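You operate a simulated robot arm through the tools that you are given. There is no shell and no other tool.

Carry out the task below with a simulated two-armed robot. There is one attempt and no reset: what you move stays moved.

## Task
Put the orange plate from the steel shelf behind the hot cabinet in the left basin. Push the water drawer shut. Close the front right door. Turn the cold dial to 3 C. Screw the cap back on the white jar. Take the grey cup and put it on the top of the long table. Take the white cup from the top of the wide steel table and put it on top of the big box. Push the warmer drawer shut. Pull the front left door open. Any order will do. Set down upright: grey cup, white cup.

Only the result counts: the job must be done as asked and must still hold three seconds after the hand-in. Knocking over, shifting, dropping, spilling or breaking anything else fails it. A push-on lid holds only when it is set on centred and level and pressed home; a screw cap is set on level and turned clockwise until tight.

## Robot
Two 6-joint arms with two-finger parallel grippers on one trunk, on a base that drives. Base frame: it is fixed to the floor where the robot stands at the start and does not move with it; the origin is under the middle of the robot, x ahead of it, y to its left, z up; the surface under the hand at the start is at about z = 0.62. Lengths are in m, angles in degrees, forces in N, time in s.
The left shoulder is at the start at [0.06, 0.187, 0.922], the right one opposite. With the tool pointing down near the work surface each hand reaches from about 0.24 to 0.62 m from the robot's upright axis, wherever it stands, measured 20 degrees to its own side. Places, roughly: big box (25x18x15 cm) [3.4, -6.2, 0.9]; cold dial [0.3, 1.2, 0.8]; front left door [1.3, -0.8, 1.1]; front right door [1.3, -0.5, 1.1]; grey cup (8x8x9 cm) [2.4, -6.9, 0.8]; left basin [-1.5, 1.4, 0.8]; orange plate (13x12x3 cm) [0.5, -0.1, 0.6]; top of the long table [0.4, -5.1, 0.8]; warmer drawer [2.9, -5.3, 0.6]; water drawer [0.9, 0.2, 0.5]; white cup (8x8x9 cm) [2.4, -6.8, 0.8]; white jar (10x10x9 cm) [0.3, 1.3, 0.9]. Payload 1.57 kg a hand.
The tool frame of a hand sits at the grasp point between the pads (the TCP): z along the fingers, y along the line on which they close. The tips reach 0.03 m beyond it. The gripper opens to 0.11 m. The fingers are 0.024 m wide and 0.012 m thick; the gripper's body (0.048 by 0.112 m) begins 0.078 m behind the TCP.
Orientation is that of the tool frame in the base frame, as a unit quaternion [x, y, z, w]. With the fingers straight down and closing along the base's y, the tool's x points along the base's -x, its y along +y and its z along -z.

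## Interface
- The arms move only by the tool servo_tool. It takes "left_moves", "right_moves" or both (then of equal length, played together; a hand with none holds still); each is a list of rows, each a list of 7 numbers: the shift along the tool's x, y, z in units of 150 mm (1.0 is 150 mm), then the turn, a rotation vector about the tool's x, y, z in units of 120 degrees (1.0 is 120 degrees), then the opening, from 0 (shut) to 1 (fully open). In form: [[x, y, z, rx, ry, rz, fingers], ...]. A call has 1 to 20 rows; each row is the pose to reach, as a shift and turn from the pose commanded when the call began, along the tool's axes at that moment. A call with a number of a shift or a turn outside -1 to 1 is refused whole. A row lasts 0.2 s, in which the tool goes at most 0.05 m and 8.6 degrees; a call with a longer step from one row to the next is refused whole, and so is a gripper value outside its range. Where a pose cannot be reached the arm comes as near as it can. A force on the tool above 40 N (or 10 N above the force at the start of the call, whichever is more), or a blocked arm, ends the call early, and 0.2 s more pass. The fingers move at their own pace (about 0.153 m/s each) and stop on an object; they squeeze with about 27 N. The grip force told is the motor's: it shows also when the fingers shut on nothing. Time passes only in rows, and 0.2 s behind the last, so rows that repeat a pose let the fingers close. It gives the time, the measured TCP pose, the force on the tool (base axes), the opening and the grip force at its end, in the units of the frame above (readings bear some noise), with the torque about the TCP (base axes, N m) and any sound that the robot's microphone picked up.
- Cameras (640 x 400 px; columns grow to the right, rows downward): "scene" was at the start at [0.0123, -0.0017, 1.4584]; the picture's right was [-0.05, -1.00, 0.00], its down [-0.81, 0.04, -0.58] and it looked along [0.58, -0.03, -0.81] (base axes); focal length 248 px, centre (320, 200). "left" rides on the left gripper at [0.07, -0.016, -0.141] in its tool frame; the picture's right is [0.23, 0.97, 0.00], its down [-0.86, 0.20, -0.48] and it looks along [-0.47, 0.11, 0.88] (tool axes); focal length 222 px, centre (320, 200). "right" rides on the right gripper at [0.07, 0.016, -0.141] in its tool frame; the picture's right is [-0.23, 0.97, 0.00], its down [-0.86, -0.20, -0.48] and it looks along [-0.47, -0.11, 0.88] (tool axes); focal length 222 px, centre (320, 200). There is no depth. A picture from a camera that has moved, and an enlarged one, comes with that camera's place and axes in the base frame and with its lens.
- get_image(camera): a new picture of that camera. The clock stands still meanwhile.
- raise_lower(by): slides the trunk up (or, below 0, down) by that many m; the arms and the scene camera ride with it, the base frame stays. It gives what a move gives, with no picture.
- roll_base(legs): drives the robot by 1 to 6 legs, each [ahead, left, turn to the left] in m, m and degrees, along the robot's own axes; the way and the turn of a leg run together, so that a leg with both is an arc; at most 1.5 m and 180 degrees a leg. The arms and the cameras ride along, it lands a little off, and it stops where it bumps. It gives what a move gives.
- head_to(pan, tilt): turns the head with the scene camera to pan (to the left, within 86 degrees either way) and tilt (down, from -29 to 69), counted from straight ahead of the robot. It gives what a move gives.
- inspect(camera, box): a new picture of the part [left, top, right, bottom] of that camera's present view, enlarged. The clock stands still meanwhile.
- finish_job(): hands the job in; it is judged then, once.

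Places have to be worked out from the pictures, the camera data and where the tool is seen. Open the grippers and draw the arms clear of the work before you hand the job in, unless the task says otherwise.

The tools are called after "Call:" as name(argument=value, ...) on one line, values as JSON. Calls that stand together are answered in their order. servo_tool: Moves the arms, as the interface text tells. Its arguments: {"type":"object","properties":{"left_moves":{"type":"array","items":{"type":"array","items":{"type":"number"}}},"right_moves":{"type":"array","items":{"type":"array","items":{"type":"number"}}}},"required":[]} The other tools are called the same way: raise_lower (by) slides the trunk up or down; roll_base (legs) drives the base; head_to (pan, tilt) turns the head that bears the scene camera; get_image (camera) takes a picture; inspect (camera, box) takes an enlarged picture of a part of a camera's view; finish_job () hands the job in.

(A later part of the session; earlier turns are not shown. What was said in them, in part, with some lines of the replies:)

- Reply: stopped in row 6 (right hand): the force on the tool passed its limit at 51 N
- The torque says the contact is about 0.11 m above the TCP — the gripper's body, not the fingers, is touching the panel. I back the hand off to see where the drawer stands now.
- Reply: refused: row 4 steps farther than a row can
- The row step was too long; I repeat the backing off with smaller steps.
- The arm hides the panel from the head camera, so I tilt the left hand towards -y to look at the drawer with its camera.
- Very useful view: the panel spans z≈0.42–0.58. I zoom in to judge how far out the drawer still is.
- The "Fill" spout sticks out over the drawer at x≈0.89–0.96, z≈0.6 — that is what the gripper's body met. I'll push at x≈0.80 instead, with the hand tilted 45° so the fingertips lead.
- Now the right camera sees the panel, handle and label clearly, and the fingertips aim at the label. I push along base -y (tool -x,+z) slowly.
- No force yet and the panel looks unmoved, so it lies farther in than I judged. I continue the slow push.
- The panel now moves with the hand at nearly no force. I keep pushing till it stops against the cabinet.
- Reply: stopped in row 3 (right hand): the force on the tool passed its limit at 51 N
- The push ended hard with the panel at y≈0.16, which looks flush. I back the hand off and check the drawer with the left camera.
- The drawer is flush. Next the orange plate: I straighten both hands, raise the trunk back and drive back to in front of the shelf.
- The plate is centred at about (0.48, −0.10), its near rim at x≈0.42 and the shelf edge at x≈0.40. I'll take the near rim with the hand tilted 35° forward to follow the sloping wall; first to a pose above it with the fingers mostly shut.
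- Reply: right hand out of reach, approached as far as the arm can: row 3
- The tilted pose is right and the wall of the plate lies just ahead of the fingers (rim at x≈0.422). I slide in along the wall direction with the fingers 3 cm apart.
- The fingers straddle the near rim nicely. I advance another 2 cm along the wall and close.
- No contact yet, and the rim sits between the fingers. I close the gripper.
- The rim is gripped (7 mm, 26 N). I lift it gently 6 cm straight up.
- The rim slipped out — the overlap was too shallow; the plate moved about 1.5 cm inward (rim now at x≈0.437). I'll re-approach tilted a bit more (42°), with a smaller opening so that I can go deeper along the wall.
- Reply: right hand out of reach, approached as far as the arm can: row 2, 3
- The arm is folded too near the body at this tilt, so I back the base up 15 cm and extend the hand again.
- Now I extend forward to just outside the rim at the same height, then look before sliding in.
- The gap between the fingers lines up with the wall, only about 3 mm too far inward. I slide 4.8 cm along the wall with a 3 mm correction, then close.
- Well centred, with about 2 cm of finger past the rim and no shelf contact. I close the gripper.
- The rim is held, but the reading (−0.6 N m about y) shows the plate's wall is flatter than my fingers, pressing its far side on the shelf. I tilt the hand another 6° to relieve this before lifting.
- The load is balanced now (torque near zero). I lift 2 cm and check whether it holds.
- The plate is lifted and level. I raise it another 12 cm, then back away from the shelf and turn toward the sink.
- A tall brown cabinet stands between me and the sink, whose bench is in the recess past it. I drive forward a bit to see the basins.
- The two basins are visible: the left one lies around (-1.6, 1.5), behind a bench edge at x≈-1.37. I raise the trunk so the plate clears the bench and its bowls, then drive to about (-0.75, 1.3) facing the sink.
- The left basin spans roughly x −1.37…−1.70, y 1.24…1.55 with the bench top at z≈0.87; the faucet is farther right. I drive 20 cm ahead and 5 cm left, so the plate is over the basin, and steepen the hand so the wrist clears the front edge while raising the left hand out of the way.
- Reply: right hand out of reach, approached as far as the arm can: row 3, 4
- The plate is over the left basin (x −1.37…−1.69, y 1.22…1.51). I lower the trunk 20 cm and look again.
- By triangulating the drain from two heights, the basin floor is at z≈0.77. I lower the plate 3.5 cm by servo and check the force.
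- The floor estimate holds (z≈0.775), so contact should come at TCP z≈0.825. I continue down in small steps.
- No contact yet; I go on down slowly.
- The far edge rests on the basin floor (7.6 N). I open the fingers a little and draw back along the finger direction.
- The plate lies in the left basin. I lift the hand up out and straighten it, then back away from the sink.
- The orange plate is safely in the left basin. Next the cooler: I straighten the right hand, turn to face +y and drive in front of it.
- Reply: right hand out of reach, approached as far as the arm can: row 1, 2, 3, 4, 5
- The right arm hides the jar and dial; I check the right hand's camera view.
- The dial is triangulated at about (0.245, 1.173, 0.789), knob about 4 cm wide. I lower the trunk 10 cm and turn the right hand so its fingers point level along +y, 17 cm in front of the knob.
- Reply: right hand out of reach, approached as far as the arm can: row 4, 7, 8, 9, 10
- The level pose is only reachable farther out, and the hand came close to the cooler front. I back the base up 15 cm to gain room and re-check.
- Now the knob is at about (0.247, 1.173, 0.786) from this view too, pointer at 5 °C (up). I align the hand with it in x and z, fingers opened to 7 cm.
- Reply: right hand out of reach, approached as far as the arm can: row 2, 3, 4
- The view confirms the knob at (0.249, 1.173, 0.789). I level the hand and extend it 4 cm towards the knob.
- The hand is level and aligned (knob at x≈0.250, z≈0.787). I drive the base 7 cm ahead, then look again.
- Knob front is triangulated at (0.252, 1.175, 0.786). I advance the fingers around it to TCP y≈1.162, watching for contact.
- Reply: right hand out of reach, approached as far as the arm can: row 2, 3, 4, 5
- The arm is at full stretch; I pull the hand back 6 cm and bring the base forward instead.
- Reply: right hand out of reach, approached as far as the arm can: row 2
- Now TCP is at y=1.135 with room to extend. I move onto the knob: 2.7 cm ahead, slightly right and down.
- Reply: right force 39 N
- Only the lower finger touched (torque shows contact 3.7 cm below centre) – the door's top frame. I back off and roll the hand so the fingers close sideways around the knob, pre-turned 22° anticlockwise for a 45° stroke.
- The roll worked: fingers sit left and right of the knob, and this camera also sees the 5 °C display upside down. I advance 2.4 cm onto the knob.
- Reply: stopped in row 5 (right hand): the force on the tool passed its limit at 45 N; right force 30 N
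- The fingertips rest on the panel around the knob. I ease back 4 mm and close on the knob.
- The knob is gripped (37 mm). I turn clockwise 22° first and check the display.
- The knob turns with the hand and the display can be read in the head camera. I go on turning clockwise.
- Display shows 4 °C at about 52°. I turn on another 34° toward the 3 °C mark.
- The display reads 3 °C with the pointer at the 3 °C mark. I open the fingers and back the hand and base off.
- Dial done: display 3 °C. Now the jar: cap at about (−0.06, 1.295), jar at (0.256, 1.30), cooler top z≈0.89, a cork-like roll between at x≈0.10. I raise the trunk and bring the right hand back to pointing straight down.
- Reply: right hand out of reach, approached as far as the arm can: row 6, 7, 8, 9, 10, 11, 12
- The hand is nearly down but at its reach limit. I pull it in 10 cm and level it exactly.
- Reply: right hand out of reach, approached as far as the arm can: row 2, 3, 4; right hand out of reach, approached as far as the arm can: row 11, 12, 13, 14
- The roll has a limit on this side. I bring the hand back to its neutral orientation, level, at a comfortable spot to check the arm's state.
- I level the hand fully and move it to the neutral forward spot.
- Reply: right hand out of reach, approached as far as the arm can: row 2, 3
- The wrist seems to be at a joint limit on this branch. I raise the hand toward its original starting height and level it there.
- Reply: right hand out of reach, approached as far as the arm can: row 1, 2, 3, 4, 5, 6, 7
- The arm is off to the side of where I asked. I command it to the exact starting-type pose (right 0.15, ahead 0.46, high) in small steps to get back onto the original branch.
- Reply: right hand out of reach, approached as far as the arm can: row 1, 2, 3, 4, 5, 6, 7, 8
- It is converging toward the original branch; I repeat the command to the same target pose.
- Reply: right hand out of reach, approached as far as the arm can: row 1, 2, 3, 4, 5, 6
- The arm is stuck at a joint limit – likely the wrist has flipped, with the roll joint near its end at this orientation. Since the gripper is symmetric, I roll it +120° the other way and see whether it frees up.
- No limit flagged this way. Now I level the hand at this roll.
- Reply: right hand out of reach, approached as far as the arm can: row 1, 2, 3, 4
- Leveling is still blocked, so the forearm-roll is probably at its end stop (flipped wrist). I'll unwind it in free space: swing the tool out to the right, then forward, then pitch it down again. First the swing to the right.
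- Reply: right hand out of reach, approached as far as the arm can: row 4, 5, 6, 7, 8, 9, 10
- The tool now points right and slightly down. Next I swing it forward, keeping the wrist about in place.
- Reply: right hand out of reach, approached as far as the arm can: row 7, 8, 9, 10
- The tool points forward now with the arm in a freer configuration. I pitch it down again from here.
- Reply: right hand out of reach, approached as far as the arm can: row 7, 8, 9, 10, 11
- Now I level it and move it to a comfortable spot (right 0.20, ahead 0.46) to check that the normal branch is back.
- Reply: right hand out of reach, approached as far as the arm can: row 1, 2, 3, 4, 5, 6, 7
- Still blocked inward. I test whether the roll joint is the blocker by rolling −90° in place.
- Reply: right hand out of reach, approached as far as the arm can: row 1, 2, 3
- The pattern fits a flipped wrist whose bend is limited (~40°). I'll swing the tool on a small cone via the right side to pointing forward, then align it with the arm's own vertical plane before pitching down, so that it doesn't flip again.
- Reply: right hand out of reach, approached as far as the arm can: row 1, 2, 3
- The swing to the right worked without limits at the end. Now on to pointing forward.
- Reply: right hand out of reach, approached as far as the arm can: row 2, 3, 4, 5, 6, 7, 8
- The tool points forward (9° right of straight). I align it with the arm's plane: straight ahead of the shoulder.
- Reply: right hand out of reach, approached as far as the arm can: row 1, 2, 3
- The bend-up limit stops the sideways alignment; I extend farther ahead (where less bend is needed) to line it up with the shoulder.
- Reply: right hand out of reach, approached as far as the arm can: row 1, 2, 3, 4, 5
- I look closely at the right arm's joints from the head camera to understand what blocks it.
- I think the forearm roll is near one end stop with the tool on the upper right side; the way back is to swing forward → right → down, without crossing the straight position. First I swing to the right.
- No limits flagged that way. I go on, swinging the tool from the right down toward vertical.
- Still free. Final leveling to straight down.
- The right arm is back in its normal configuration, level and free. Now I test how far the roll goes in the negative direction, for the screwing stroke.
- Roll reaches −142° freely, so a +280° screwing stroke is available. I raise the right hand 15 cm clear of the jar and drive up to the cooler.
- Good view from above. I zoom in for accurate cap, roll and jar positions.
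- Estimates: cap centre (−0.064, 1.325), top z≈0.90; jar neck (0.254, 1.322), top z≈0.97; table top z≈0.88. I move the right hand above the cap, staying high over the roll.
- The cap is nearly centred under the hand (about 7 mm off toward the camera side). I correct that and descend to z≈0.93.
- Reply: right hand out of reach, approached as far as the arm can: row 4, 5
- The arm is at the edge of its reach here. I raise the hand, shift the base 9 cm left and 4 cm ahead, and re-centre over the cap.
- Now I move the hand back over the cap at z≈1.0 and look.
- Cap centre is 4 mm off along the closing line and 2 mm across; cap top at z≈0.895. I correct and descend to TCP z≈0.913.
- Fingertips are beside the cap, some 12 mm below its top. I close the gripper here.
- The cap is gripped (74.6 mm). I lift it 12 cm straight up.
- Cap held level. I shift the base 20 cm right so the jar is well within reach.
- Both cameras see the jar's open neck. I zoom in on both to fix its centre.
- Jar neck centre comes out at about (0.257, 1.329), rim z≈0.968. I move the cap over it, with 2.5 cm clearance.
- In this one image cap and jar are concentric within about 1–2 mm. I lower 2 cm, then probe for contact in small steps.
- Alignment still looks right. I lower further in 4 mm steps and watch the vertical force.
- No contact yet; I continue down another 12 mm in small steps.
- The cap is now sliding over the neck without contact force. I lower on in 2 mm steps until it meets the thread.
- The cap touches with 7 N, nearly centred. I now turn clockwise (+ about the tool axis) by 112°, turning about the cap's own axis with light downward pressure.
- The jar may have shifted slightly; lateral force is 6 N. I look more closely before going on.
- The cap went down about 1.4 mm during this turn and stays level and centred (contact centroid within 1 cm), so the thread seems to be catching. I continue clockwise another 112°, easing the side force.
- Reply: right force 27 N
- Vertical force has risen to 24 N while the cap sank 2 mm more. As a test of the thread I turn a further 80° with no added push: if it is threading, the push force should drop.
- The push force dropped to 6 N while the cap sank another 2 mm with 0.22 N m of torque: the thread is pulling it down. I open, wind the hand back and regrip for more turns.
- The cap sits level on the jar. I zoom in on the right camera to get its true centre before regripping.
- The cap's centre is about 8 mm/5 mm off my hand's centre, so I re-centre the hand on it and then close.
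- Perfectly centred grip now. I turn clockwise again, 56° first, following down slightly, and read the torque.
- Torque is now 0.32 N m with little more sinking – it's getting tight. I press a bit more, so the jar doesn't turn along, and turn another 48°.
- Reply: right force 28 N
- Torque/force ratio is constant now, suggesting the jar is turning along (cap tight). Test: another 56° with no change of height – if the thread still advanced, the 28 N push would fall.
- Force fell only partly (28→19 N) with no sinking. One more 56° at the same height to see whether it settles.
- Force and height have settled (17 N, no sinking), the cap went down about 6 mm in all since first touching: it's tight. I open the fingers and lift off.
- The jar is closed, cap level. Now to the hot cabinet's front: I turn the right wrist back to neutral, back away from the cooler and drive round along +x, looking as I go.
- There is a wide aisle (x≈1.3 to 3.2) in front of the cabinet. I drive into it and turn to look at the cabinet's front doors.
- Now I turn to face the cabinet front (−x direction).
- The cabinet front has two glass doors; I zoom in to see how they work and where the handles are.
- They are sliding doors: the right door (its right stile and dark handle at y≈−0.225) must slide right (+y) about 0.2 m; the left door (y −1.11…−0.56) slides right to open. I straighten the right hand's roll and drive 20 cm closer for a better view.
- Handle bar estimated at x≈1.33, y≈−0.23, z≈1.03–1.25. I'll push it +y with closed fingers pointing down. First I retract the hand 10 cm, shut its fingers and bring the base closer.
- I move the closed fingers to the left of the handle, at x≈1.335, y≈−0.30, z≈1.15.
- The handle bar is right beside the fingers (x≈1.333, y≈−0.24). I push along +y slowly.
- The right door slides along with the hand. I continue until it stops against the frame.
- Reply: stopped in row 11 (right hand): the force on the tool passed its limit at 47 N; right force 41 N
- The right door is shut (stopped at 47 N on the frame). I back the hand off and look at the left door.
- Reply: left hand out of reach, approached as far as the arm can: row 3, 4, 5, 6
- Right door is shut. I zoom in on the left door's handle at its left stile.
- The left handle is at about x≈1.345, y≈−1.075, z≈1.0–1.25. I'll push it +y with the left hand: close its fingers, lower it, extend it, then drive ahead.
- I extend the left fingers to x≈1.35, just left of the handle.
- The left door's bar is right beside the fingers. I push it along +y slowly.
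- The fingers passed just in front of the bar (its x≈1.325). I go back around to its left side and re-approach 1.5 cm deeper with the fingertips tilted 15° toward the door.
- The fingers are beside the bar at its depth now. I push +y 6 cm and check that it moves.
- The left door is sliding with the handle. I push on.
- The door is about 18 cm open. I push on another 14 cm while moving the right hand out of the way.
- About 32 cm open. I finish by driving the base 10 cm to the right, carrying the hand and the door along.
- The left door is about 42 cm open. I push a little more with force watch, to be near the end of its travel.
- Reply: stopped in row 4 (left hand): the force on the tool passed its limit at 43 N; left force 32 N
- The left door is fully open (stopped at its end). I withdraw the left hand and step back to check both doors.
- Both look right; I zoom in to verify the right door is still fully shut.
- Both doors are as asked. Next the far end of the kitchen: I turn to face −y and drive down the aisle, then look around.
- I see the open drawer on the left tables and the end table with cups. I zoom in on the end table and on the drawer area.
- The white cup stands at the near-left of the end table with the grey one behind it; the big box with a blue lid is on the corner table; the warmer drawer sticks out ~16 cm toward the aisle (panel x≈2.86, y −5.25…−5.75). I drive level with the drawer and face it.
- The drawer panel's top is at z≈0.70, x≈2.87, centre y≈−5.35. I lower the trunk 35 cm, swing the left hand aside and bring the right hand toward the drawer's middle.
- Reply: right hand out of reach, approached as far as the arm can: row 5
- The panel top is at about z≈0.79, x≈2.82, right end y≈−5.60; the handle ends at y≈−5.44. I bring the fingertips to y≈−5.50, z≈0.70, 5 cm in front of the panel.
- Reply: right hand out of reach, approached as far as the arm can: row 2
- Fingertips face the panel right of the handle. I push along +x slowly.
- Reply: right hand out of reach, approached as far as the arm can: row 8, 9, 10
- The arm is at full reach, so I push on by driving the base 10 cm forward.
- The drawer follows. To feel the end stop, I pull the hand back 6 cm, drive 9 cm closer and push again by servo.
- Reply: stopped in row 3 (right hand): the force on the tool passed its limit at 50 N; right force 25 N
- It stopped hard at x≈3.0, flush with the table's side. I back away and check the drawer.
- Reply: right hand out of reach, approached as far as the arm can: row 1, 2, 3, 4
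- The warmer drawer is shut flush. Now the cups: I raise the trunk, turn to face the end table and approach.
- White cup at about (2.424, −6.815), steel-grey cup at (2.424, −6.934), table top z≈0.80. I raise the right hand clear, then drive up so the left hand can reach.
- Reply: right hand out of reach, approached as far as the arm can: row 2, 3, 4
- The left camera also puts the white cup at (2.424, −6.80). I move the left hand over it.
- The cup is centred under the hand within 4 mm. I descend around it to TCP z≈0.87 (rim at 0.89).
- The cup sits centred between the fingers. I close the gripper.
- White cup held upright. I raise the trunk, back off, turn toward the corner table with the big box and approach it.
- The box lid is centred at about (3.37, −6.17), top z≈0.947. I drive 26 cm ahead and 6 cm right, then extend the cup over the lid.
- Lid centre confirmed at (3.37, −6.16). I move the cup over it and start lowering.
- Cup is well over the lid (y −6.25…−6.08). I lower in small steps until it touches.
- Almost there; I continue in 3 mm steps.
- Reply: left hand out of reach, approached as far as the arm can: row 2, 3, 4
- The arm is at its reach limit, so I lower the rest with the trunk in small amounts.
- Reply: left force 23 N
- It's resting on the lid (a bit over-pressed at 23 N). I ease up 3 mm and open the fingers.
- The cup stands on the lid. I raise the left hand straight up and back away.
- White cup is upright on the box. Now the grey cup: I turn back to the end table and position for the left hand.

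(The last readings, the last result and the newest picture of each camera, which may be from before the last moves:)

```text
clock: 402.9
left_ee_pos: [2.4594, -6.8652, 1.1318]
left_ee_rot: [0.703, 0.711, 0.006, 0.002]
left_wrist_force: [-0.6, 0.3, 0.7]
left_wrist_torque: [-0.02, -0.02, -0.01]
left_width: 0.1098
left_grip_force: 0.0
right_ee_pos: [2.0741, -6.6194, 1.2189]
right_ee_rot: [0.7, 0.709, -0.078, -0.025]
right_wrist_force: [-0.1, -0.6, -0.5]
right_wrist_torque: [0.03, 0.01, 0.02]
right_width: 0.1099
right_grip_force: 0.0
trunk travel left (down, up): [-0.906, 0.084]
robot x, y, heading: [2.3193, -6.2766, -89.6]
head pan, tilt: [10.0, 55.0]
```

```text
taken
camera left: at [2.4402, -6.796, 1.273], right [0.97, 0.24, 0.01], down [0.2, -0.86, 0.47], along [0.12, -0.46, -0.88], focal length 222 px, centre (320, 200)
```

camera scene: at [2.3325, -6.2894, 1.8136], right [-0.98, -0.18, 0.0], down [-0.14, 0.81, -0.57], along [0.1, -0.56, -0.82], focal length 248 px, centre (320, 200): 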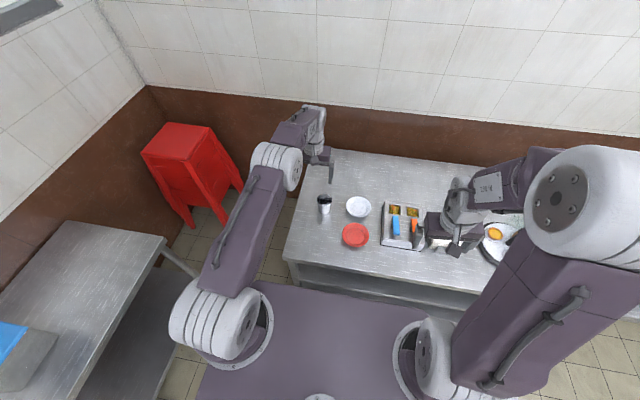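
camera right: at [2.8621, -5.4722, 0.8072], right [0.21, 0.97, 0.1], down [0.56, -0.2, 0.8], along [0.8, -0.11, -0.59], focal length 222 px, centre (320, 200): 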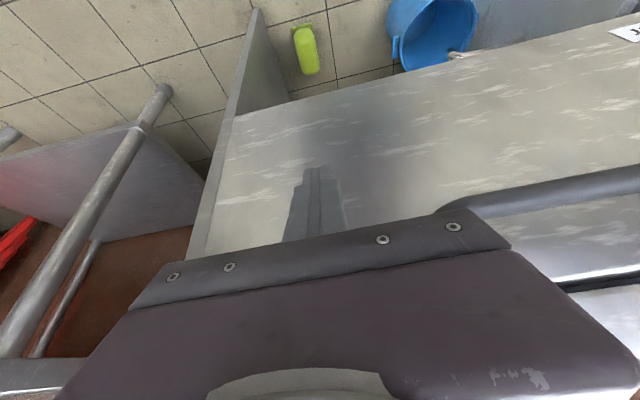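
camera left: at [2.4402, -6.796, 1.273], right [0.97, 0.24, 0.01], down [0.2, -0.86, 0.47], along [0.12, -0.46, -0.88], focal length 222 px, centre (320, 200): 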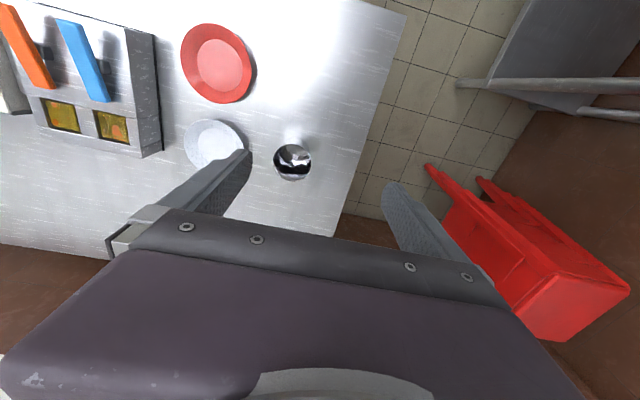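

Grey cup measured at (2.4255, −6.931). I drive 8 cm ahead, lower the trunk 15 cm and centre the hand above it.

Call:
roll_base(legs=[[0.08, 0, -0.4]])

Call:
raise_lower(by=-0.13)

```text
clock: 403.9
left_ee_pos: [2.4536, -6.9377, 1.1356]
left_ee_rot: [0.707, 0.708, 0.004, 0.003]
left_wrist_force: [0.4, 0.0, -0.3]
left_wrist_torque: [-0.09, -0.03, 0.05]
left_width: 0.11
left_grip_force: 0.0
right_ee_pos: [2.0713, -6.6874, 1.2215]
right_ee_rot: [0.702, 0.708, -0.081, -0.023]
right_wrist_force: [-0.7, 0.5, -0.8]
right_wrist_torque: [-0.08, 0.03, -0.01]
right_width: 0.1103
right_grip_force: 0.0
trunk travel left (down, up): [-0.906, 0.084]
robot x, y, heading: [2.321, -6.3607, -90.2]
head pan, tilt: [10.0, 55.0]
```

```text
clock: 405.5
left_ee_pos: [2.4545, -6.9446, 1.0022]
left_ee_rot: [0.706, 0.708, 0.006, 0.001]
left_wrist_force: [-0.1, 0.5, 0.7]
left_wrist_torque: [-0.03, 0.01, -0.01]
left_width: 0.1102
left_grip_force: 0.2
right_ee_pos: [2.071, -6.6967, 1.0889]
right_ee_rot: [0.702, 0.707, -0.078, -0.025]
right_wrist_force: [0.6, -0.2, 0.2]
right_wrist_torque: [0.0, -0.01, -0.01]
right_width: 0.1097
right_grip_force: 0.1
trunk travel left (down, up): [-0.776, 0.214]
robot x, y, heading: [2.32, -6.3566, -90.4]
head pan, tilt: [10.0, 55.0]
```

I shift the hand over the cup and check with its camera.

Call:
servo_tool(left_moves=[[0.045, -0.1, 0, 0, 0, 0, 1], [0.09, -0.193, 0, 0, 0, 0, 1], [0.09, -0.193, 0, 0, 0, 0, 1]])

Call:
get_image(camera="left")

```text
clock: 406.3
left_ee_pos: [2.4249, -6.9304, 1.0023]
left_ee_rot: [0.707, 0.707, 0.006, 0.001]
left_wrist_force: [-1.0, -0.3, 0.7]
left_wrist_torque: [-0.01, 0.01, -0.01]
left_width: 0.1099
left_grip_force: 0.1
right_ee_pos: [2.0721, -6.6952, 1.0896]
right_ee_rot: [0.702, 0.707, -0.078, -0.024]
right_wrist_force: [0.0, -0.4, -0.4]
right_wrist_torque: [0.01, 0.02, -0.02]
right_width: 0.1099
right_grip_force: 0.0
trunk travel left (down, up): [-0.776, 0.214]
robot x, y, heading: [2.3181, -6.3578, -90.2]
head pan, tilt: [10.0, 55.0]
```

```text
taken
camera left: at [2.4077, -6.8617, 1.1432], right [0.97, 0.23, 0.01], down [0.2, -0.86, 0.47], along [0.12, -0.46, -0.88], focal length 222 px, centre (320, 200)
```

left: 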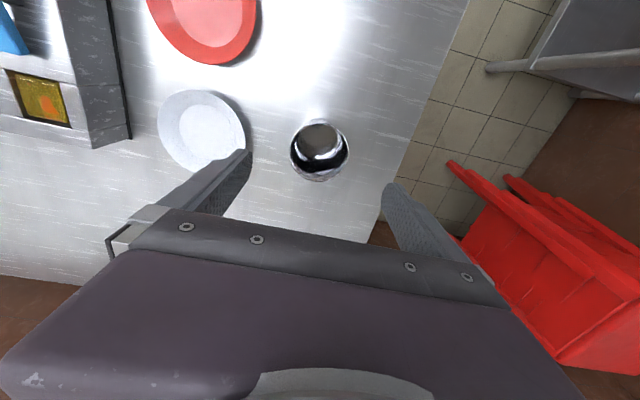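

Centred within 2 mm; the plate next to it is clear of the fingers. I descend around the cup and grip it.

Call:
servo_tool(left_moves=[[0, 0, 0.2, 0, 0, 0, 1], [0, 0, 0.4, 0, 0, 0, 1], [0, 0, 0.6, 0, 0, 0, 1], [0, 0, 0.78, 0, 0, 0, 1], [0, 0, 0.88, 0, 0, 0, 1], [0, 0, 0.88, 0, 0, 0, 1]])

Call:
get_image(camera="left")

```text
clock: 407.7
left_ee_pos: [2.4275, -6.9298, 0.8693]
left_ee_rot: [0.707, 0.708, 0.006, 0.002]
left_wrist_force: [0.3, -0.6, -0.1]
left_wrist_torque: [0.01, -0.03, 0.03]
left_width: 0.11
left_grip_force: 0.1
right_ee_pos: [2.0705, -6.695, 1.09]
right_ee_rot: [0.702, 0.708, -0.079, -0.025]
right_wrist_force: [0.9, -0.3, 0.1]
right_wrist_torque: [-0.02, -0.03, 0.0]
right_width: 0.1101
right_grip_force: 0.1
trunk travel left (down, up): [-0.776, 0.214]
robot x, y, heading: [2.3163, -6.3602, -90.2]
head pan, tilt: [10.0, 55.0]
```

```text
taken
camera left: at [2.4082, -6.8615, 1.011], right [0.97, 0.23, 0.01], down [0.2, -0.86, 0.47], along [0.12, -0.46, -0.88], focal length 222 px, centre (320, 200)
```

left: 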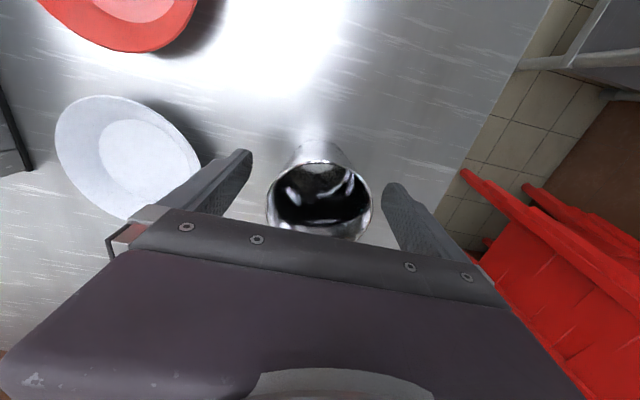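

I close on the grey cup and lift it.

Call:
servo_tool(left_moves=[[0, 0, 0, 0, 0, 0, 0.7], [0, 0, 0, 0, 0, 0, 0.4], [0, 0, 0, 0, 0, 0, 0.3], [0, 0, 0, 0, 0, 0, 0.3]])

Call:
servo_tool(left_moves=[[0, 0, -0.1, 0, 0, 0, 0.3], [0, 0, -0.25, 0, 0, 0, 0.3], [0, 0, -0.5, 0, 0, 0, 0.3], [0, 0, -0.75, 0, 0, 0, 0.3], [0, 0, -1.0, 0, 0, 0, 0.3]])

Call:
get_image(camera="left")

```text
clock: 408.7
left_ee_pos: [2.4266, -6.9307, 0.8678]
left_ee_rot: [0.707, 0.708, 0.007, 0.001]
left_wrist_force: [0.2, -0.1, -0.7]
left_wrist_torque: [0.01, -0.02, 0.0]
left_width: 0.0737
left_grip_force: 26.6
right_ee_pos: [2.0708, -6.6957, 1.0893]
right_ee_rot: [0.702, 0.707, -0.078, -0.026]
right_wrist_force: [0.0, 0.6, -0.6]
right_wrist_torque: [0.0, 0.0, 0.03]
right_width: 0.1101
right_grip_force: 0.0
trunk travel left (down, up): [-0.776, 0.214]
robot x, y, heading: [2.3228, -6.359, -90.4]
head pan, tilt: [10.0, 55.0]
```

```text
clock: 409.9
left_ee_pos: [2.4259, -6.9309, 1.0205]
left_ee_rot: [0.706, 0.708, 0.006, 0.0]
left_wrist_force: [0.8, 0.3, -1.4]
left_wrist_torque: [0.01, -0.01, -0.01]
left_width: 0.0739
left_grip_force: 27.2
right_ee_pos: [2.0709, -6.6947, 1.089]
right_ee_rot: [0.703, 0.707, -0.079, -0.024]
right_wrist_force: [0.4, 0.6, 0.1]
right_wrist_torque: [0.0, 0.0, -0.01]
right_width: 0.1101
right_grip_force: 0.1
trunk travel left (down, up): [-0.776, 0.214]
robot x, y, heading: [2.3195, -6.3601, -90.2]
head pan, tilt: [10.0, 55.0]
```

```text
taken
camera left: at [2.4072, -6.8626, 1.1613], right [0.97, 0.23, 0.01], down [0.2, -0.86, 0.47], along [0.12, -0.46, -0.88], focal length 222 px, centre (320, 200)
```

left: 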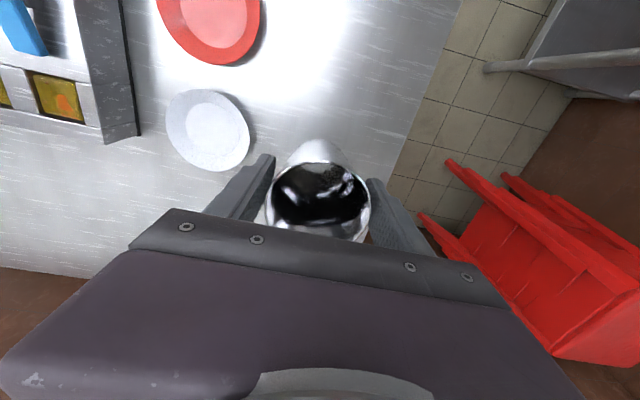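

Grey cup held. I back off and turn to face −x to view the long table.

Call:
raise_lower(by=0.1)

Call:
roll_base(legs=[[-0.45, 0, 0], [0, 0, -90]])

Call:
head_to(pan=-15, tilt=25)

Call:
get_image(camera="scene")

```text
clock: 411.2
left_ee_pos: [2.4246, -6.9319, 1.1193]
left_ee_rot: [0.707, 0.708, 0.006, 0.001]
left_wrist_force: [0.1, -0.7, -0.8]
left_wrist_torque: [0.04, 0.0, -0.04]
left_width: 0.0736
left_grip_force: 27.2
right_ee_pos: [2.0706, -6.6954, 1.1893]
right_ee_rot: [0.702, 0.707, -0.078, -0.025]
right_wrist_force: [-0.2, -0.9, -0.1]
right_wrist_torque: [0.04, -0.03, 0.0]
right_width: 0.11
right_grip_force: 0.1
trunk travel left (down, up): [-0.876, 0.114]
robot x, y, heading: [2.3171, -6.3591, -90.3]
head pan, tilt: [10.0, 55.0]
```

```text
clock: 417.8
left_ee_pos: [1.7491, -6.0152, 1.1197]
left_ee_rot: [1.0, 0.006, 0.003, 0.005]
left_wrist_force: [-0.5, 0.2, -0.8]
left_wrist_torque: [0.0, -0.02, 0.01]
left_width: 0.0735
left_grip_force: 26.5
right_ee_pos: [1.9831, -5.6588, 1.1899]
right_ee_rot: [0.997, 0.007, -0.038, -0.073]
right_wrist_force: [-0.5, -0.3, 0.4]
right_wrist_torque: [-0.02, -0.03, -0.02]
right_width: 0.1098
right_grip_force: 0.0
trunk travel left (down, up): [-0.876, 0.114]
robot x, y, heading: [2.3232, -5.9052, -179.9]
head pan, tilt: [10.0, 55.0]
```

```text
clock: 418.7
left_ee_pos: [1.7493, -6.0163, 1.1196]
left_ee_rot: [1.0, 0.005, 0.004, 0.005]
left_wrist_force: [0.0, 0.1, -1.0]
left_wrist_torque: [-0.01, 0.0, -0.02]
left_width: 0.0739
left_grip_force: 26.8
right_ee_pos: [1.9837, -5.659, 1.1894]
right_ee_rot: [0.997, 0.007, -0.039, -0.073]
right_wrist_force: [0.2, 0.2, -0.3]
right_wrist_torque: [-0.01, -0.02, 0.0]
right_width: 0.11
right_grip_force: 0.0
trunk travel left (down, up): [-0.876, 0.114]
robot x, y, heading: [2.3225, -5.9061, -179.6]
head pan, tilt: [-15.0, 25.0]
```

```text
taken
camera scene: at [2.2924, -5.88, 1.8275], right [0.26, 0.97, 0.0], down [0.41, -0.11, -0.91], along [-0.88, 0.23, -0.42], focal length 248 px, centre (320, 200)
```

scene: 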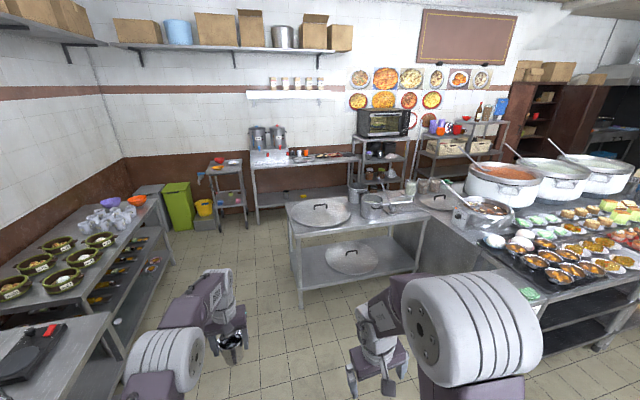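

The long table's near end (lid, pots) is ahead. I zoom in to find a free spot on its top.

Call:
inspect(camera="scene", box=[260, 160, 500, 300])

```text
2.67 times, centred on (380, 230) of scene
camera zoom: at [2.2924, -5.88, 1.8275], right [0.26, 0.97, 0.0], down [0.41, -0.11, -0.91], along [-0.88, 0.23, -0.42], focal length 662 px, centre (160, 120)
```

zoom: 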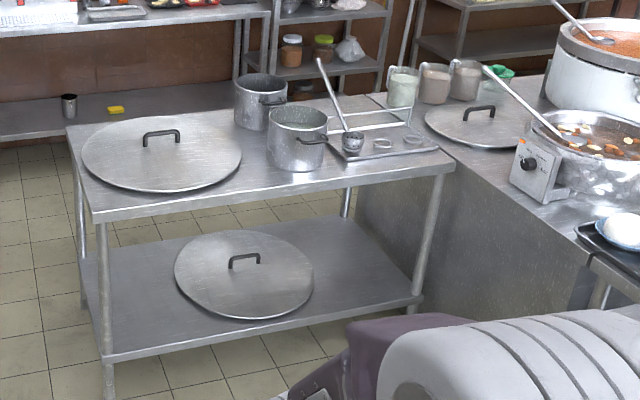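

The long table spans x≈0.14–0.76, y≈−5.67…−4.50; there is a free spot at its front between the big lid and the pot, about (0.66, −5.16). I drive there with the cup held high.

Call:
roll_base(legs=[[0, -0.87, 0], [0.85, 0, 0]])

Call:
head_to(pan=0, tilt=40)

Call:
get_image(camera="scene")

```text
clock: 427.4
left_ee_pos: [0.9016, -5.1565, 1.1199]
left_ee_rot: [1.0, 0.007, 0.003, 0.005]
left_wrist_force: [0.2, -0.5, -0.5]
left_wrist_torque: [0.0, 0.01, 0.0]
left_width: 0.0736
left_grip_force: 27.3
right_ee_pos: [1.1346, -4.7991, 1.1897]
right_ee_rot: [0.997, 0.009, -0.039, -0.073]
right_wrist_force: [0.3, -0.7, -0.4]
right_wrist_torque: [0.01, 0.02, 0.01]
right_width: 0.1102
right_grip_force: 0.0
trunk travel left (down, up): [-0.876, 0.114]
robot x, y, heading: [1.4724, -5.0435, -179.5]
head pan, tilt: [-15.0, 25.0]
```

```text
clock: 428.2
left_ee_pos: [0.9016, -5.1566, 1.1196]
left_ee_rot: [1.0, 0.007, 0.003, 0.005]
left_wrist_force: [0.4, 0.3, -0.7]
left_wrist_torque: [0.0, -0.01, 0.0]
left_width: 0.0738
left_grip_force: 27.3
right_ee_pos: [1.1334, -4.7984, 1.1888]
right_ee_rot: [0.997, 0.009, -0.038, -0.073]
right_wrist_force: [0.0, -0.3, 0.1]
right_wrist_torque: [-0.02, -0.03, 0.0]
right_width: 0.1097
right_grip_force: 0.1
trunk travel left (down, up): [-0.876, 0.114]
robot x, y, heading: [1.476, -5.0439, -179.6]
head pan, tilt: [0.0, 40.0]
```

```text
taken
camera scene: at [1.447, -5.0426, 1.8043], right [-0.01, 1.0, 0.0], down [0.64, 0.0, -0.77], along [-0.77, 0.0, -0.64], focal length 248 px, centre (320, 200)
```

scene: 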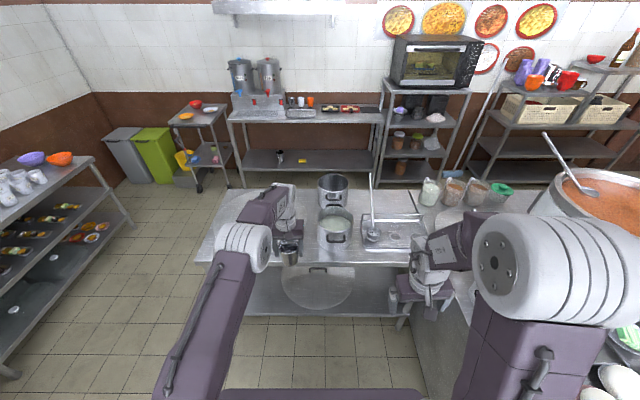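

I check the spot with the left hand's camera.

Call:
get_image(camera="left")

Call:
inspect(camera="scene", box=[180, 160, 440, 320])

```text
taken
camera left: at [0.9691, -5.1375, 1.2607], right [0.24, -0.97, 0.01], down [-0.86, -0.21, 0.47], along [-0.46, -0.12, -0.88], focal length 222 px, centre (320, 200)
```

left: 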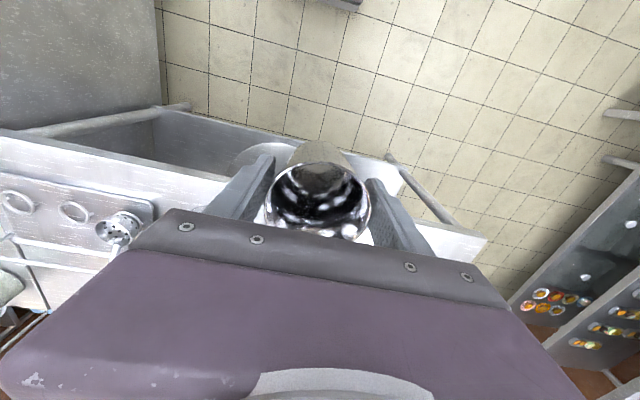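

```text
2.46 times, centred on (310, 240) of scene
camera zoom: at [1.447, -5.0426, 1.8043], right [-0.01, 1.0, 0.0], down [0.64, 0.0, -0.77], along [-0.77, 0.0, -0.64], focal length 611 px, centre (345, 102)
```

zoom: 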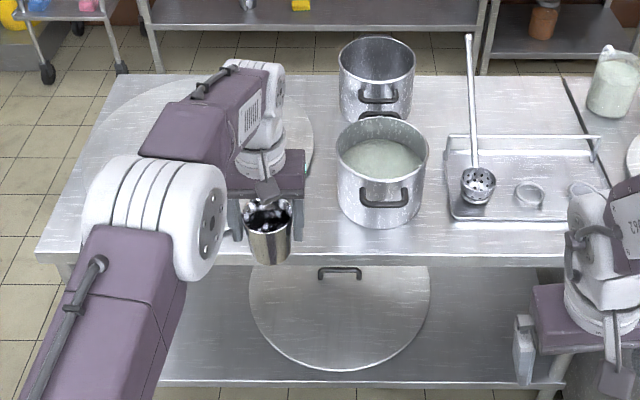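

The free patch between lid and pot is confirmed; I aim for (0.645, −5.14). I drive 25 cm ahead, then check position.

Call:
roll_base(legs=[[0.25, 0, -0.4]])

Call:
inspect(camera="scene", box=[200, 180, 440, 360])

Call:
get_image(camera="left")

```text
clock: 430.0
left_ee_pos: [0.652, -5.1538, 1.1213]
left_ee_rot: [1.0, 0.004, 0.003, 0.006]
left_wrist_force: [-0.6, -0.5, -0.7]
left_wrist_torque: [0.04, 0.01, -0.01]
left_width: 0.0738
left_grip_force: 27.2
right_ee_pos: [0.8876, -4.7973, 1.19]
right_ee_rot: [0.997, 0.005, -0.039, -0.073]
right_wrist_force: [0.0, -0.2, 1.1]
right_wrist_torque: [0.01, 0.01, 0.04]
right_width: 0.1101
right_grip_force: 0.1
trunk travel left (down, up): [-0.876, 0.114]
robot x, y, heading: [1.2207, -5.0472, 180.0]
head pan, tilt: [0.0, 40.0]
```

```text
2.22 times, centred on (320, 270) of scene
camera zoom: at [1.2008, -5.0434, 1.8043], right [0.0, 1.0, 0.0], down [0.64, 0.0, -0.77], along [-0.77, 0.0, -0.64], focal length 552 px, centre (320, 44)
```

zoom: 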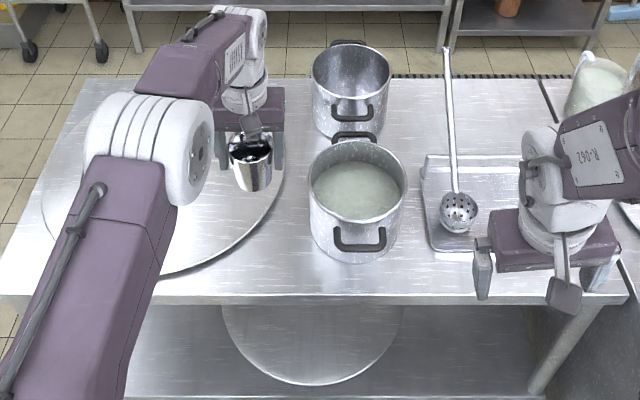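

```text
taken
camera left: at [0.7209, -5.1348, 1.262], right [0.23, -0.97, 0.01], down [-0.86, -0.2, 0.48], along [-0.46, -0.12, -0.88], focal length 222 px, centre (320, 200)
```

left: 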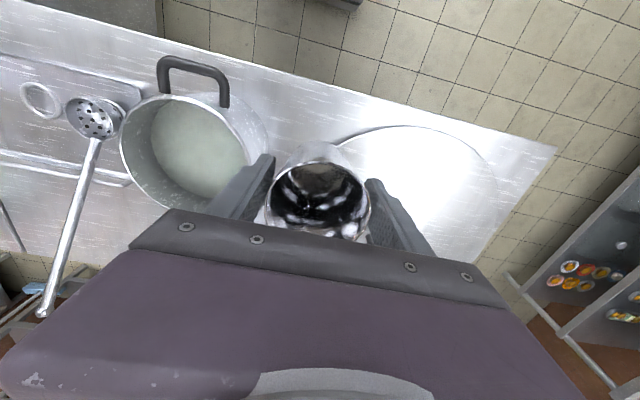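

Directly below the cup is clean table, 7 cm from the front edge. I shift 2 cm toward the pot and 1 cm inward, then lower with the trunk.

Call:
servo_tool(left_moves=[[-0.03, -0.07, 0, 0, 0, 0, 0.3], [-0.067, -0.133, 0, 0, 0, 0, 0.3], [-0.067, -0.133, 0, 0, 0, 0, 0.3]])

Call:
raise_lower(by=-0.2)

Call:
get_image(camera="left")

Call:
get_image(camera="scene")

```text
clock: 430.8
left_ee_pos: [0.6385, -5.1336, 1.1188]
left_ee_rot: [1.0, 0.004, 0.004, 0.004]
left_wrist_force: [-1.0, 0.6, -0.5]
left_wrist_torque: [0.01, 0.0, 0.01]
left_width: 0.0738
left_grip_force: 27.0
right_ee_pos: [0.8833, -4.7982, 1.1878]
right_ee_rot: [0.997, 0.005, -0.038, -0.073]
right_wrist_force: [-0.5, -0.2, 0.2]
right_wrist_torque: [0.01, 0.0, -0.01]
right_width: 0.1101
right_grip_force: 0.1
trunk travel left (down, up): [-0.876, 0.114]
robot x, y, heading: [1.2227, -5.0443, 179.9]
head pan, tilt: [0.0, 40.0]
```

```text
clock: 433.0
left_ee_pos: [0.6407, -5.1323, 0.9199]
left_ee_rot: [1.0, 0.004, 0.003, 0.005]
left_wrist_force: [0.1, 0.3, -1.0]
left_wrist_torque: [-0.01, 0.03, 0.01]
left_width: 0.0739
left_grip_force: 27.0
right_ee_pos: [0.8848, -4.7976, 0.9892]
right_ee_rot: [0.997, 0.005, -0.038, -0.073]
right_wrist_force: [-0.3, -0.3, -0.4]
right_wrist_torque: [0.03, -0.02, 0.03]
right_width: 0.1103
right_grip_force: 0.0
trunk travel left (down, up): [-0.676, 0.314]
robot x, y, heading: [1.221, -5.0428, 179.7]
head pan, tilt: [0.0, 40.0]
```

```text
taken
camera left: at [0.7083, -5.1146, 1.0609], right [0.23, -0.97, 0.01], down [-0.86, -0.2, 0.47], along [-0.46, -0.12, -0.88], focal length 222 px, centre (320, 200)
```

left: 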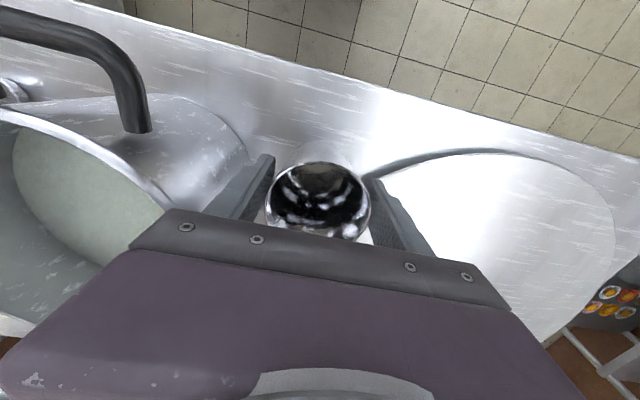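

```text
taken
camera scene: at [1.1974, -5.0434, 1.6043], right [0.0, 1.0, 0.0], down [0.64, 0.0, -0.77], along [-0.77, 0.0, -0.64], focal length 248 px, centre (320, 200)
```

scene: 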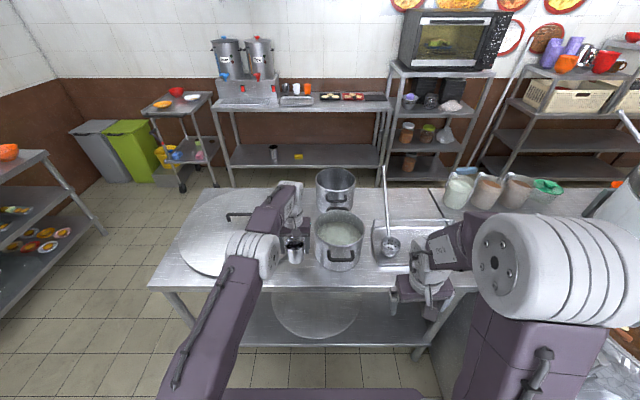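

Clearances look fine if I open the fingers only partly. I lower further toward the table.

Call:
raise_lower(by=-0.04)

Call:
raise_lower(by=-0.006)

Call:
get_image(camera="left")

```text
clock: 433.8
left_ee_pos: [0.6391, -5.1329, 0.88]
left_ee_rot: [1.0, 0.002, 0.004, 0.005]
left_wrist_force: [0.7, -0.5, -0.8]
left_wrist_torque: [0.0, 0.02, -0.02]
left_width: 0.074
left_grip_force: 27.2
right_ee_pos: [0.8854, -4.7974, 0.9498]
right_ee_rot: [0.997, 0.005, -0.038, -0.073]
right_wrist_force: [-0.6, 0.7, -0.2]
right_wrist_torque: [0.03, -0.01, -0.01]
right_width: 0.11
right_grip_force: 0.0
trunk travel left (down, up): [-0.636, 0.354]
robot x, y, heading: [1.2232, -5.0479, 180.2]
head pan, tilt: [0.0, 40.0]
```

```text
clock: 434.3
left_ee_pos: [0.639, -5.1331, 0.8744]
left_ee_rot: [1.0, 0.004, 0.003, 0.005]
left_wrist_force: [-1.1, 1.0, -1.0]
left_wrist_torque: [0.0, 0.04, 0.02]
left_width: 0.0736
left_grip_force: 26.7
right_ee_pos: [0.8858, -4.7967, 0.9427]
right_ee_rot: [0.997, 0.006, -0.038, -0.073]
right_wrist_force: [0.1, -0.2, -0.3]
right_wrist_torque: [0.0, 0.01, 0.04]
right_width: 0.11
right_grip_force: 0.0
trunk travel left (down, up): [-0.63, 0.36]
robot x, y, heading: [1.2252, -5.0416, 180.0]
head pan, tilt: [0.0, 40.0]
```

```text
taken
camera left: at [0.7083, -5.1146, 1.0149], right [0.23, -0.97, 0.01], down [-0.86, -0.2, 0.47], along [-0.46, -0.12, -0.88], focal length 222 px, centre (320, 200)
```

left: 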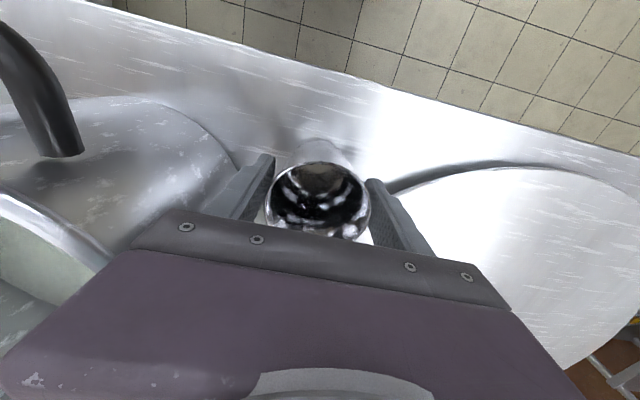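

Just above the table now. I lower in 3–4 mm steps and watch the force.

Call:
raise_lower(by=-0.004)

Call:
raise_lower(by=-0.003)

```text
clock: 434.9
left_ee_pos: [0.6413, -5.1335, 0.8699]
left_ee_rot: [1.0, 0.003, 0.004, 0.005]
left_wrist_force: [0.2, -0.9, 1.2]
left_wrist_torque: [0.05, -0.05, 0.02]
left_width: 0.0737
left_grip_force: 27.4
right_ee_pos: [0.8849, -4.7973, 0.9396]
right_ee_rot: [0.997, 0.005, -0.037, -0.073]
right_wrist_force: [-0.1, 0.0, 0.7]
right_wrist_torque: [-0.04, 0.03, 0.03]
right_width: 0.1098
right_grip_force: 0.1
trunk travel left (down, up): [-0.626, 0.364]
robot x, y, heading: [1.2253, -5.0438, 180.0]
head pan, tilt: [0.0, 40.0]
```

```text
clock: 435.4
left_ee_pos: [0.6401, -5.1344, 0.8689]
left_ee_rot: [1.0, 0.004, 0.001, 0.004]
left_wrist_force: [-2.1, -1.5, 18.8]
left_wrist_torque: [0.0, -0.1, -0.01]
left_width: 0.0734
left_grip_force: 26.6
right_ee_pos: [0.886, -4.7965, 0.9373]
right_ee_rot: [0.997, 0.005, -0.04, -0.073]
right_wrist_force: [-0.1, 0.8, 0.8]
right_wrist_torque: [0.02, 0.0, 0.01]
right_width: 0.1102
right_grip_force: 0.1
trunk travel left (down, up): [-0.623, 0.367]
robot x, y, heading: [1.2239, -5.0473, -180.1]
head pan, tilt: [0.0, 40.0]
```

Contact at 19 N. I ease up 2 mm and open the fingers partly.

Call:
raise_lower(by=0.002)

Call:
servo_tool(left_moves=[[0, 0, 0, 0, 0, 0, 0.72], [0, 0, 0, 0, 0, 0, 0.8], [0, 0, 0, 0, 0, 0, 0.84], [0, 0, 0, 0, 0, 0, 0.84]])

Call:
get_image(camera="left")

```text
clock: 435.9
left_ee_pos: [0.6398, -5.1318, 0.8688]
left_ee_rot: [1.0, 0.003, 0.001, 0.004]
left_wrist_force: [-4.4, -1.4, 14.6]
left_wrist_torque: [0.0, 0.31, 0.02]
left_width: 0.0734
left_grip_force: 27.0
right_ee_pos: [0.8856, -4.7968, 0.9391]
right_ee_rot: [0.997, 0.006, -0.039, -0.073]
right_wrist_force: [-0.4, 0.2, 0.4]
right_wrist_torque: [0.04, 0.0, -0.01]
right_width: 0.1101
right_grip_force: 0.0
trunk travel left (down, up): [-0.625, 0.365]
robot x, y, heading: [1.2219, -5.0446, 180.0]
head pan, tilt: [0.0, 40.0]
```

```text
clock: 436.9
left_ee_pos: [0.6399, -5.134, 0.8689]
left_ee_rot: [1.0, 0.003, 0.003, 0.005]
left_wrist_force: [-0.6, 0.1, -1.0]
left_wrist_torque: [0.0, 0.0, -0.01]
left_width: 0.0926
left_grip_force: 0.0
right_ee_pos: [0.8843, -4.7971, 0.9391]
right_ee_rot: [0.997, 0.004, -0.038, -0.072]
right_wrist_force: [0.2, 0.5, -1.1]
right_wrist_torque: [0.02, -0.01, -0.02]
right_width: 0.1099
right_grip_force: 0.1
trunk travel left (down, up): [-0.625, 0.365]
robot x, y, heading: [1.218, -5.0514, 180.0]
head pan, tilt: [0.0, 40.0]
```

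```text
taken
camera left: at [0.7085, -5.1146, 1.01], right [0.23, -0.97, 0.01], down [-0.86, -0.2, 0.47], along [-0.46, -0.12, -0.88], focal length 222 px, centre (320, 200)
```

left: 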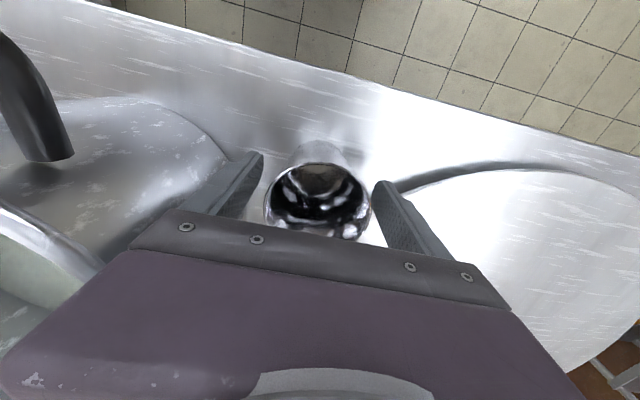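

The fingers are clear of the cup on both sides. I raise the hand straight up with the trunk, then look.

Call:
raise_lower(by=0.2)

Call:
roll_base(legs=[[-0.4, 0, 0]])

Call:
get_image(camera="scene")

Call:
inspect(camera="scene", box=[200, 150, 400, 290])

```text
clock: 439.1
left_ee_pos: [0.6403, -5.1329, 1.0683]
left_ee_rot: [1.0, 0.004, 0.004, 0.005]
left_wrist_force: [-0.2, -0.2, -0.7]
left_wrist_torque: [0.02, 0.01, -0.01]
left_width: 0.0922
left_grip_force: 0.1
right_ee_pos: [0.8854, -4.797, 1.1383]
right_ee_rot: [0.997, 0.006, -0.038, -0.073]
right_wrist_force: [0.0, -0.1, 0.2]
right_wrist_torque: [-0.02, 0.01, 0.01]
right_width: 0.1102
right_grip_force: 0.1
trunk travel left (down, up): [-0.825, 0.165]
robot x, y, heading: [1.2206, -5.0419, 180.0]
head pan, tilt: [0.0, 40.0]
```

```text
clock: 441.6
left_ee_pos: [1.0421, -5.1302, 1.0682]
left_ee_rot: [1.0, 0.0, 0.004, 0.005]
left_wrist_force: [0.0, 0.3, 0.0]
left_wrist_torque: [0.01, 0.02, 0.01]
left_width: 0.0925
left_grip_force: 0.1
right_ee_pos: [1.2878, -4.7955, 1.139]
right_ee_rot: [0.997, 0.002, -0.038, -0.073]
right_wrist_force: [0.1, 0.3, 0.0]
right_wrist_torque: [0.02, 0.0, 0.03]
right_width: 0.1103
right_grip_force: 0.1
trunk travel left (down, up): [-0.825, 0.165]
robot x, y, heading: [1.6253, -5.0465, 179.6]
head pan, tilt: [0.0, 40.0]
```

```text
taken
camera scene: at [1.5982, -5.0444, 1.7532], right [0.01, 1.0, 0.0], down [0.64, 0.0, -0.77], along [-0.77, 0.0, -0.64], focal length 248 px, centre (320, 200)
```

scene: 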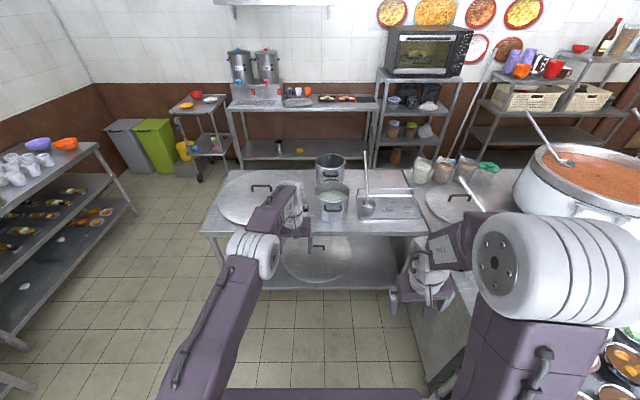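

```text
2.86 times, centred on (300, 220) of scene
camera zoom: at [1.5982, -5.0444, 1.7532], right [0.01, 1.0, 0.0], down [0.64, 0.0, -0.77], along [-0.77, 0.0, -0.64], focal length 710 px, centre (377, 143)
```

zoom: 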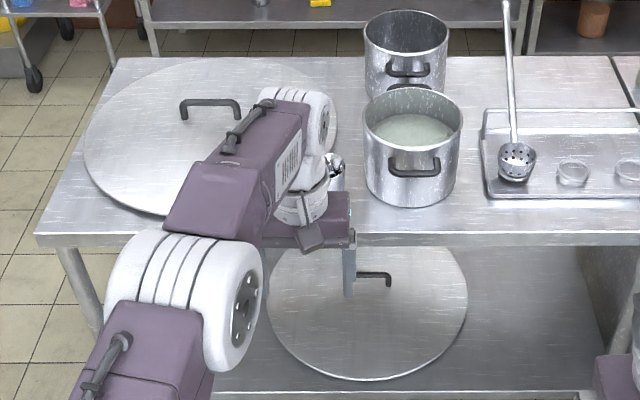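

The hand hides the cup; I move the left hand aside to verify it stands upright.

Call:
servo_tool(left_moves=[[0.2, 0.25, -0.1, 0, 0, 0, 1], [0.4, 0.5, -0.2, 0, 0, 0, 1], [0.6, 0.75, -0.3, 0, 0, 0, 1], [0.8, 1.0, -0.4, 0, 0, 0, 1]])

Call:
inspect(camera="scene", box=[200, 150, 400, 290])

```text
refused: row 1 steps farther than a row can; nothing moved
```

```text
2.86 times, centred on (300, 220) of scene
camera zoom: at [1.5982, -5.0444, 1.7532], right [0.01, 1.0, 0.0], down [0.64, 0.0, -0.77], along [-0.77, 0.0, -0.64], focal length 710 px, centre (377, 143)
```

zoom: 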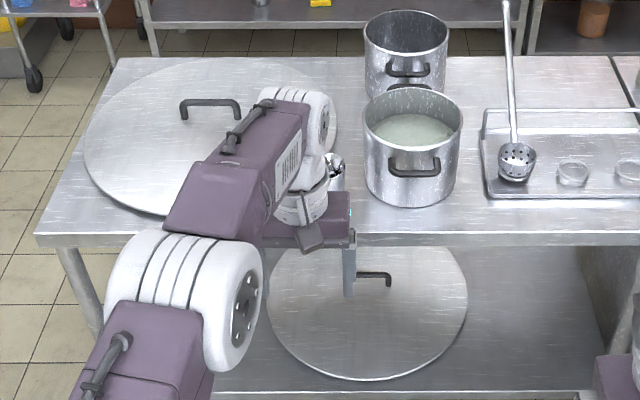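

The step was too long; I repeat with smaller steps.

Call:
servo_tool(left_moves=[[0.12, 0.2, 0, 0, 0, 0, 1], [0.24, 0.4, 0, 0, 0, 0, 1], [0.36, 0.6, 0, 0, 0, 0, 1], [0.48, 0.8, 0, 0, 0, 0, 1], [0.6, 1.0, 0, 0, 0, 0, 1]])

Call:
inspect(camera="scene", box=[200, 150, 400, 290])

```text
clock: 442.8
left_ee_pos: [1.1318, -5.2821, 1.0712]
left_ee_rot: [1.0, 0.0, 0.003, 0.005]
left_wrist_force: [-1.1, -1.1, 0.4]
left_wrist_torque: [0.0, 0.03, -0.01]
left_width: 0.1097
left_grip_force: 0.1
right_ee_pos: [1.29, -4.7967, 1.1375]
right_ee_rot: [0.997, 0.003, -0.038, -0.074]
right_wrist_force: [-0.8, 0.2, -0.1]
right_wrist_torque: [0.03, 0.05, 0.0]
right_width: 0.11
right_grip_force: 0.0
trunk travel left (down, up): [-0.825, 0.165]
robot x, y, heading: [1.6265, -5.0485, 179.4]
head pan, tilt: [0.0, 40.0]
```

```text
2.86 times, centred on (300, 220) of scene
camera zoom: at [1.6009, -5.0461, 1.7532], right [0.01, 1.0, 0.0], down [0.64, 0.0, -0.77], along [-0.77, 0.01, -0.64], focal length 710 px, centre (377, 143)
```

zoom: 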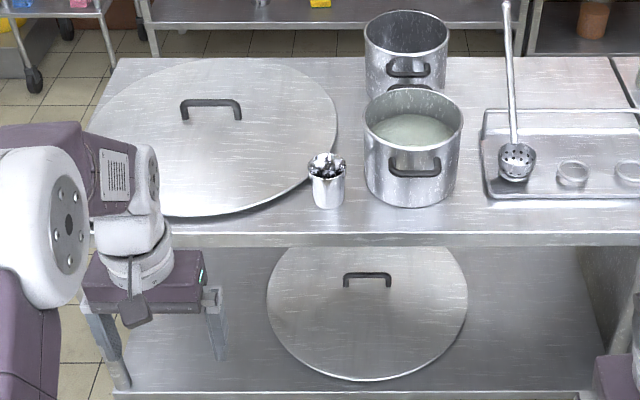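

The grey cup stands upright on the long table, clear of lid and pot. All nine parts are done; both grippers are open, and I back the robot a bit farther from the work before handing in.

Call:
roll_base(legs=[[-0.3, 0, 0]])

Call:
get_image(camera="scene")

```text
clock: 444.8
left_ee_pos: [1.4307, -5.283, 1.0702]
left_ee_rot: [1.0, 0.001, 0.005, 0.006]
left_wrist_force: [-1.0, 0.4, -0.4]
left_wrist_torque: [0.02, 0.01, 0.03]
left_width: 0.11
left_grip_force: 0.0
right_ee_pos: [1.5875, -4.7992, 1.1382]
right_ee_rot: [0.997, 0.002, -0.037, -0.073]
right_wrist_force: [0.8, -0.7, 0.2]
right_wrist_torque: [0.01, -0.04, 0.0]
right_width: 0.1101
right_grip_force: 0.1
trunk travel left (down, up): [-0.825, 0.165]
robot x, y, heading: [1.927, -5.0485, 179.8]
head pan, tilt: [0.0, 40.0]
```

```text
taken
camera scene: at [1.8978, -5.0463, 1.7532], right [0.01, 1.0, 0.0], down [0.64, 0.0, -0.77], along [-0.77, 0.0, -0.64], focal length 248 px, centre (320, 200)
```

scene: 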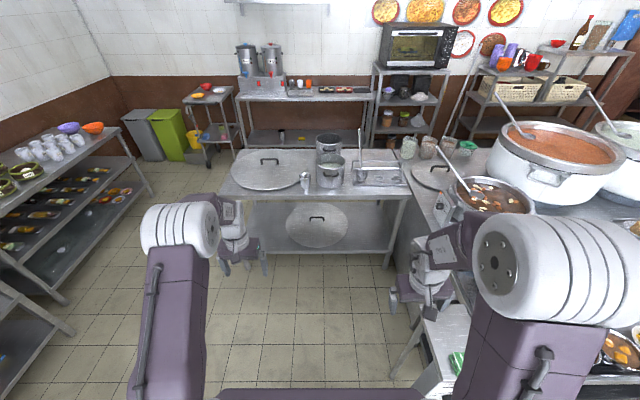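

The grey cup is still upright, the arms are clear and the grippers open. Handing the job in.

Call:
finish_job()

```text
The job is handed in.
```

I've handed the job in with all nine parts done. The jar cap is the only one I judged by feel; the rest I saw in the pictures.

| Part | Result | How I know |
|---|---|---|
| Orange plate | In the left basin | Seen in place after release |
| Water drawer | Pushed shut | It stopped hard and looked flush |
| Front right door | Closed | It stopped against the frame; I checked it again after opening the left door |
| Front left door | Slid fully open | It stopped at the end of its travel |
| Cold dial | At 3 °C | The display reads 3 °C |
| White jar | Cap screwed on | Judged tight: it sank about 6 mm, and after that the jar turned along with it |
| Warmer drawer | Pushed shut | It stopped hard and looked flush |
| White cup | Upright on the big box | Seen standing after release |
| Grey cup | Upright on the long table | Seen standing just before the hand-in |

- **Bump:** while I pushed the water drawer, the gripper's body hit the "Fill" spout above it with about 50 N. I saw no damage.
- **Shifted along the way:** the jar moved about a centimetre while I screwed the cap on. The orange plate slipped about 1.5 cm on the shelf at the first grip, clear of the other plates.
- **Doors:** the cabinet doors slide, so I opened the left one by sliding it to the right.

At the hand-in both grippers were open and the arms were clear.
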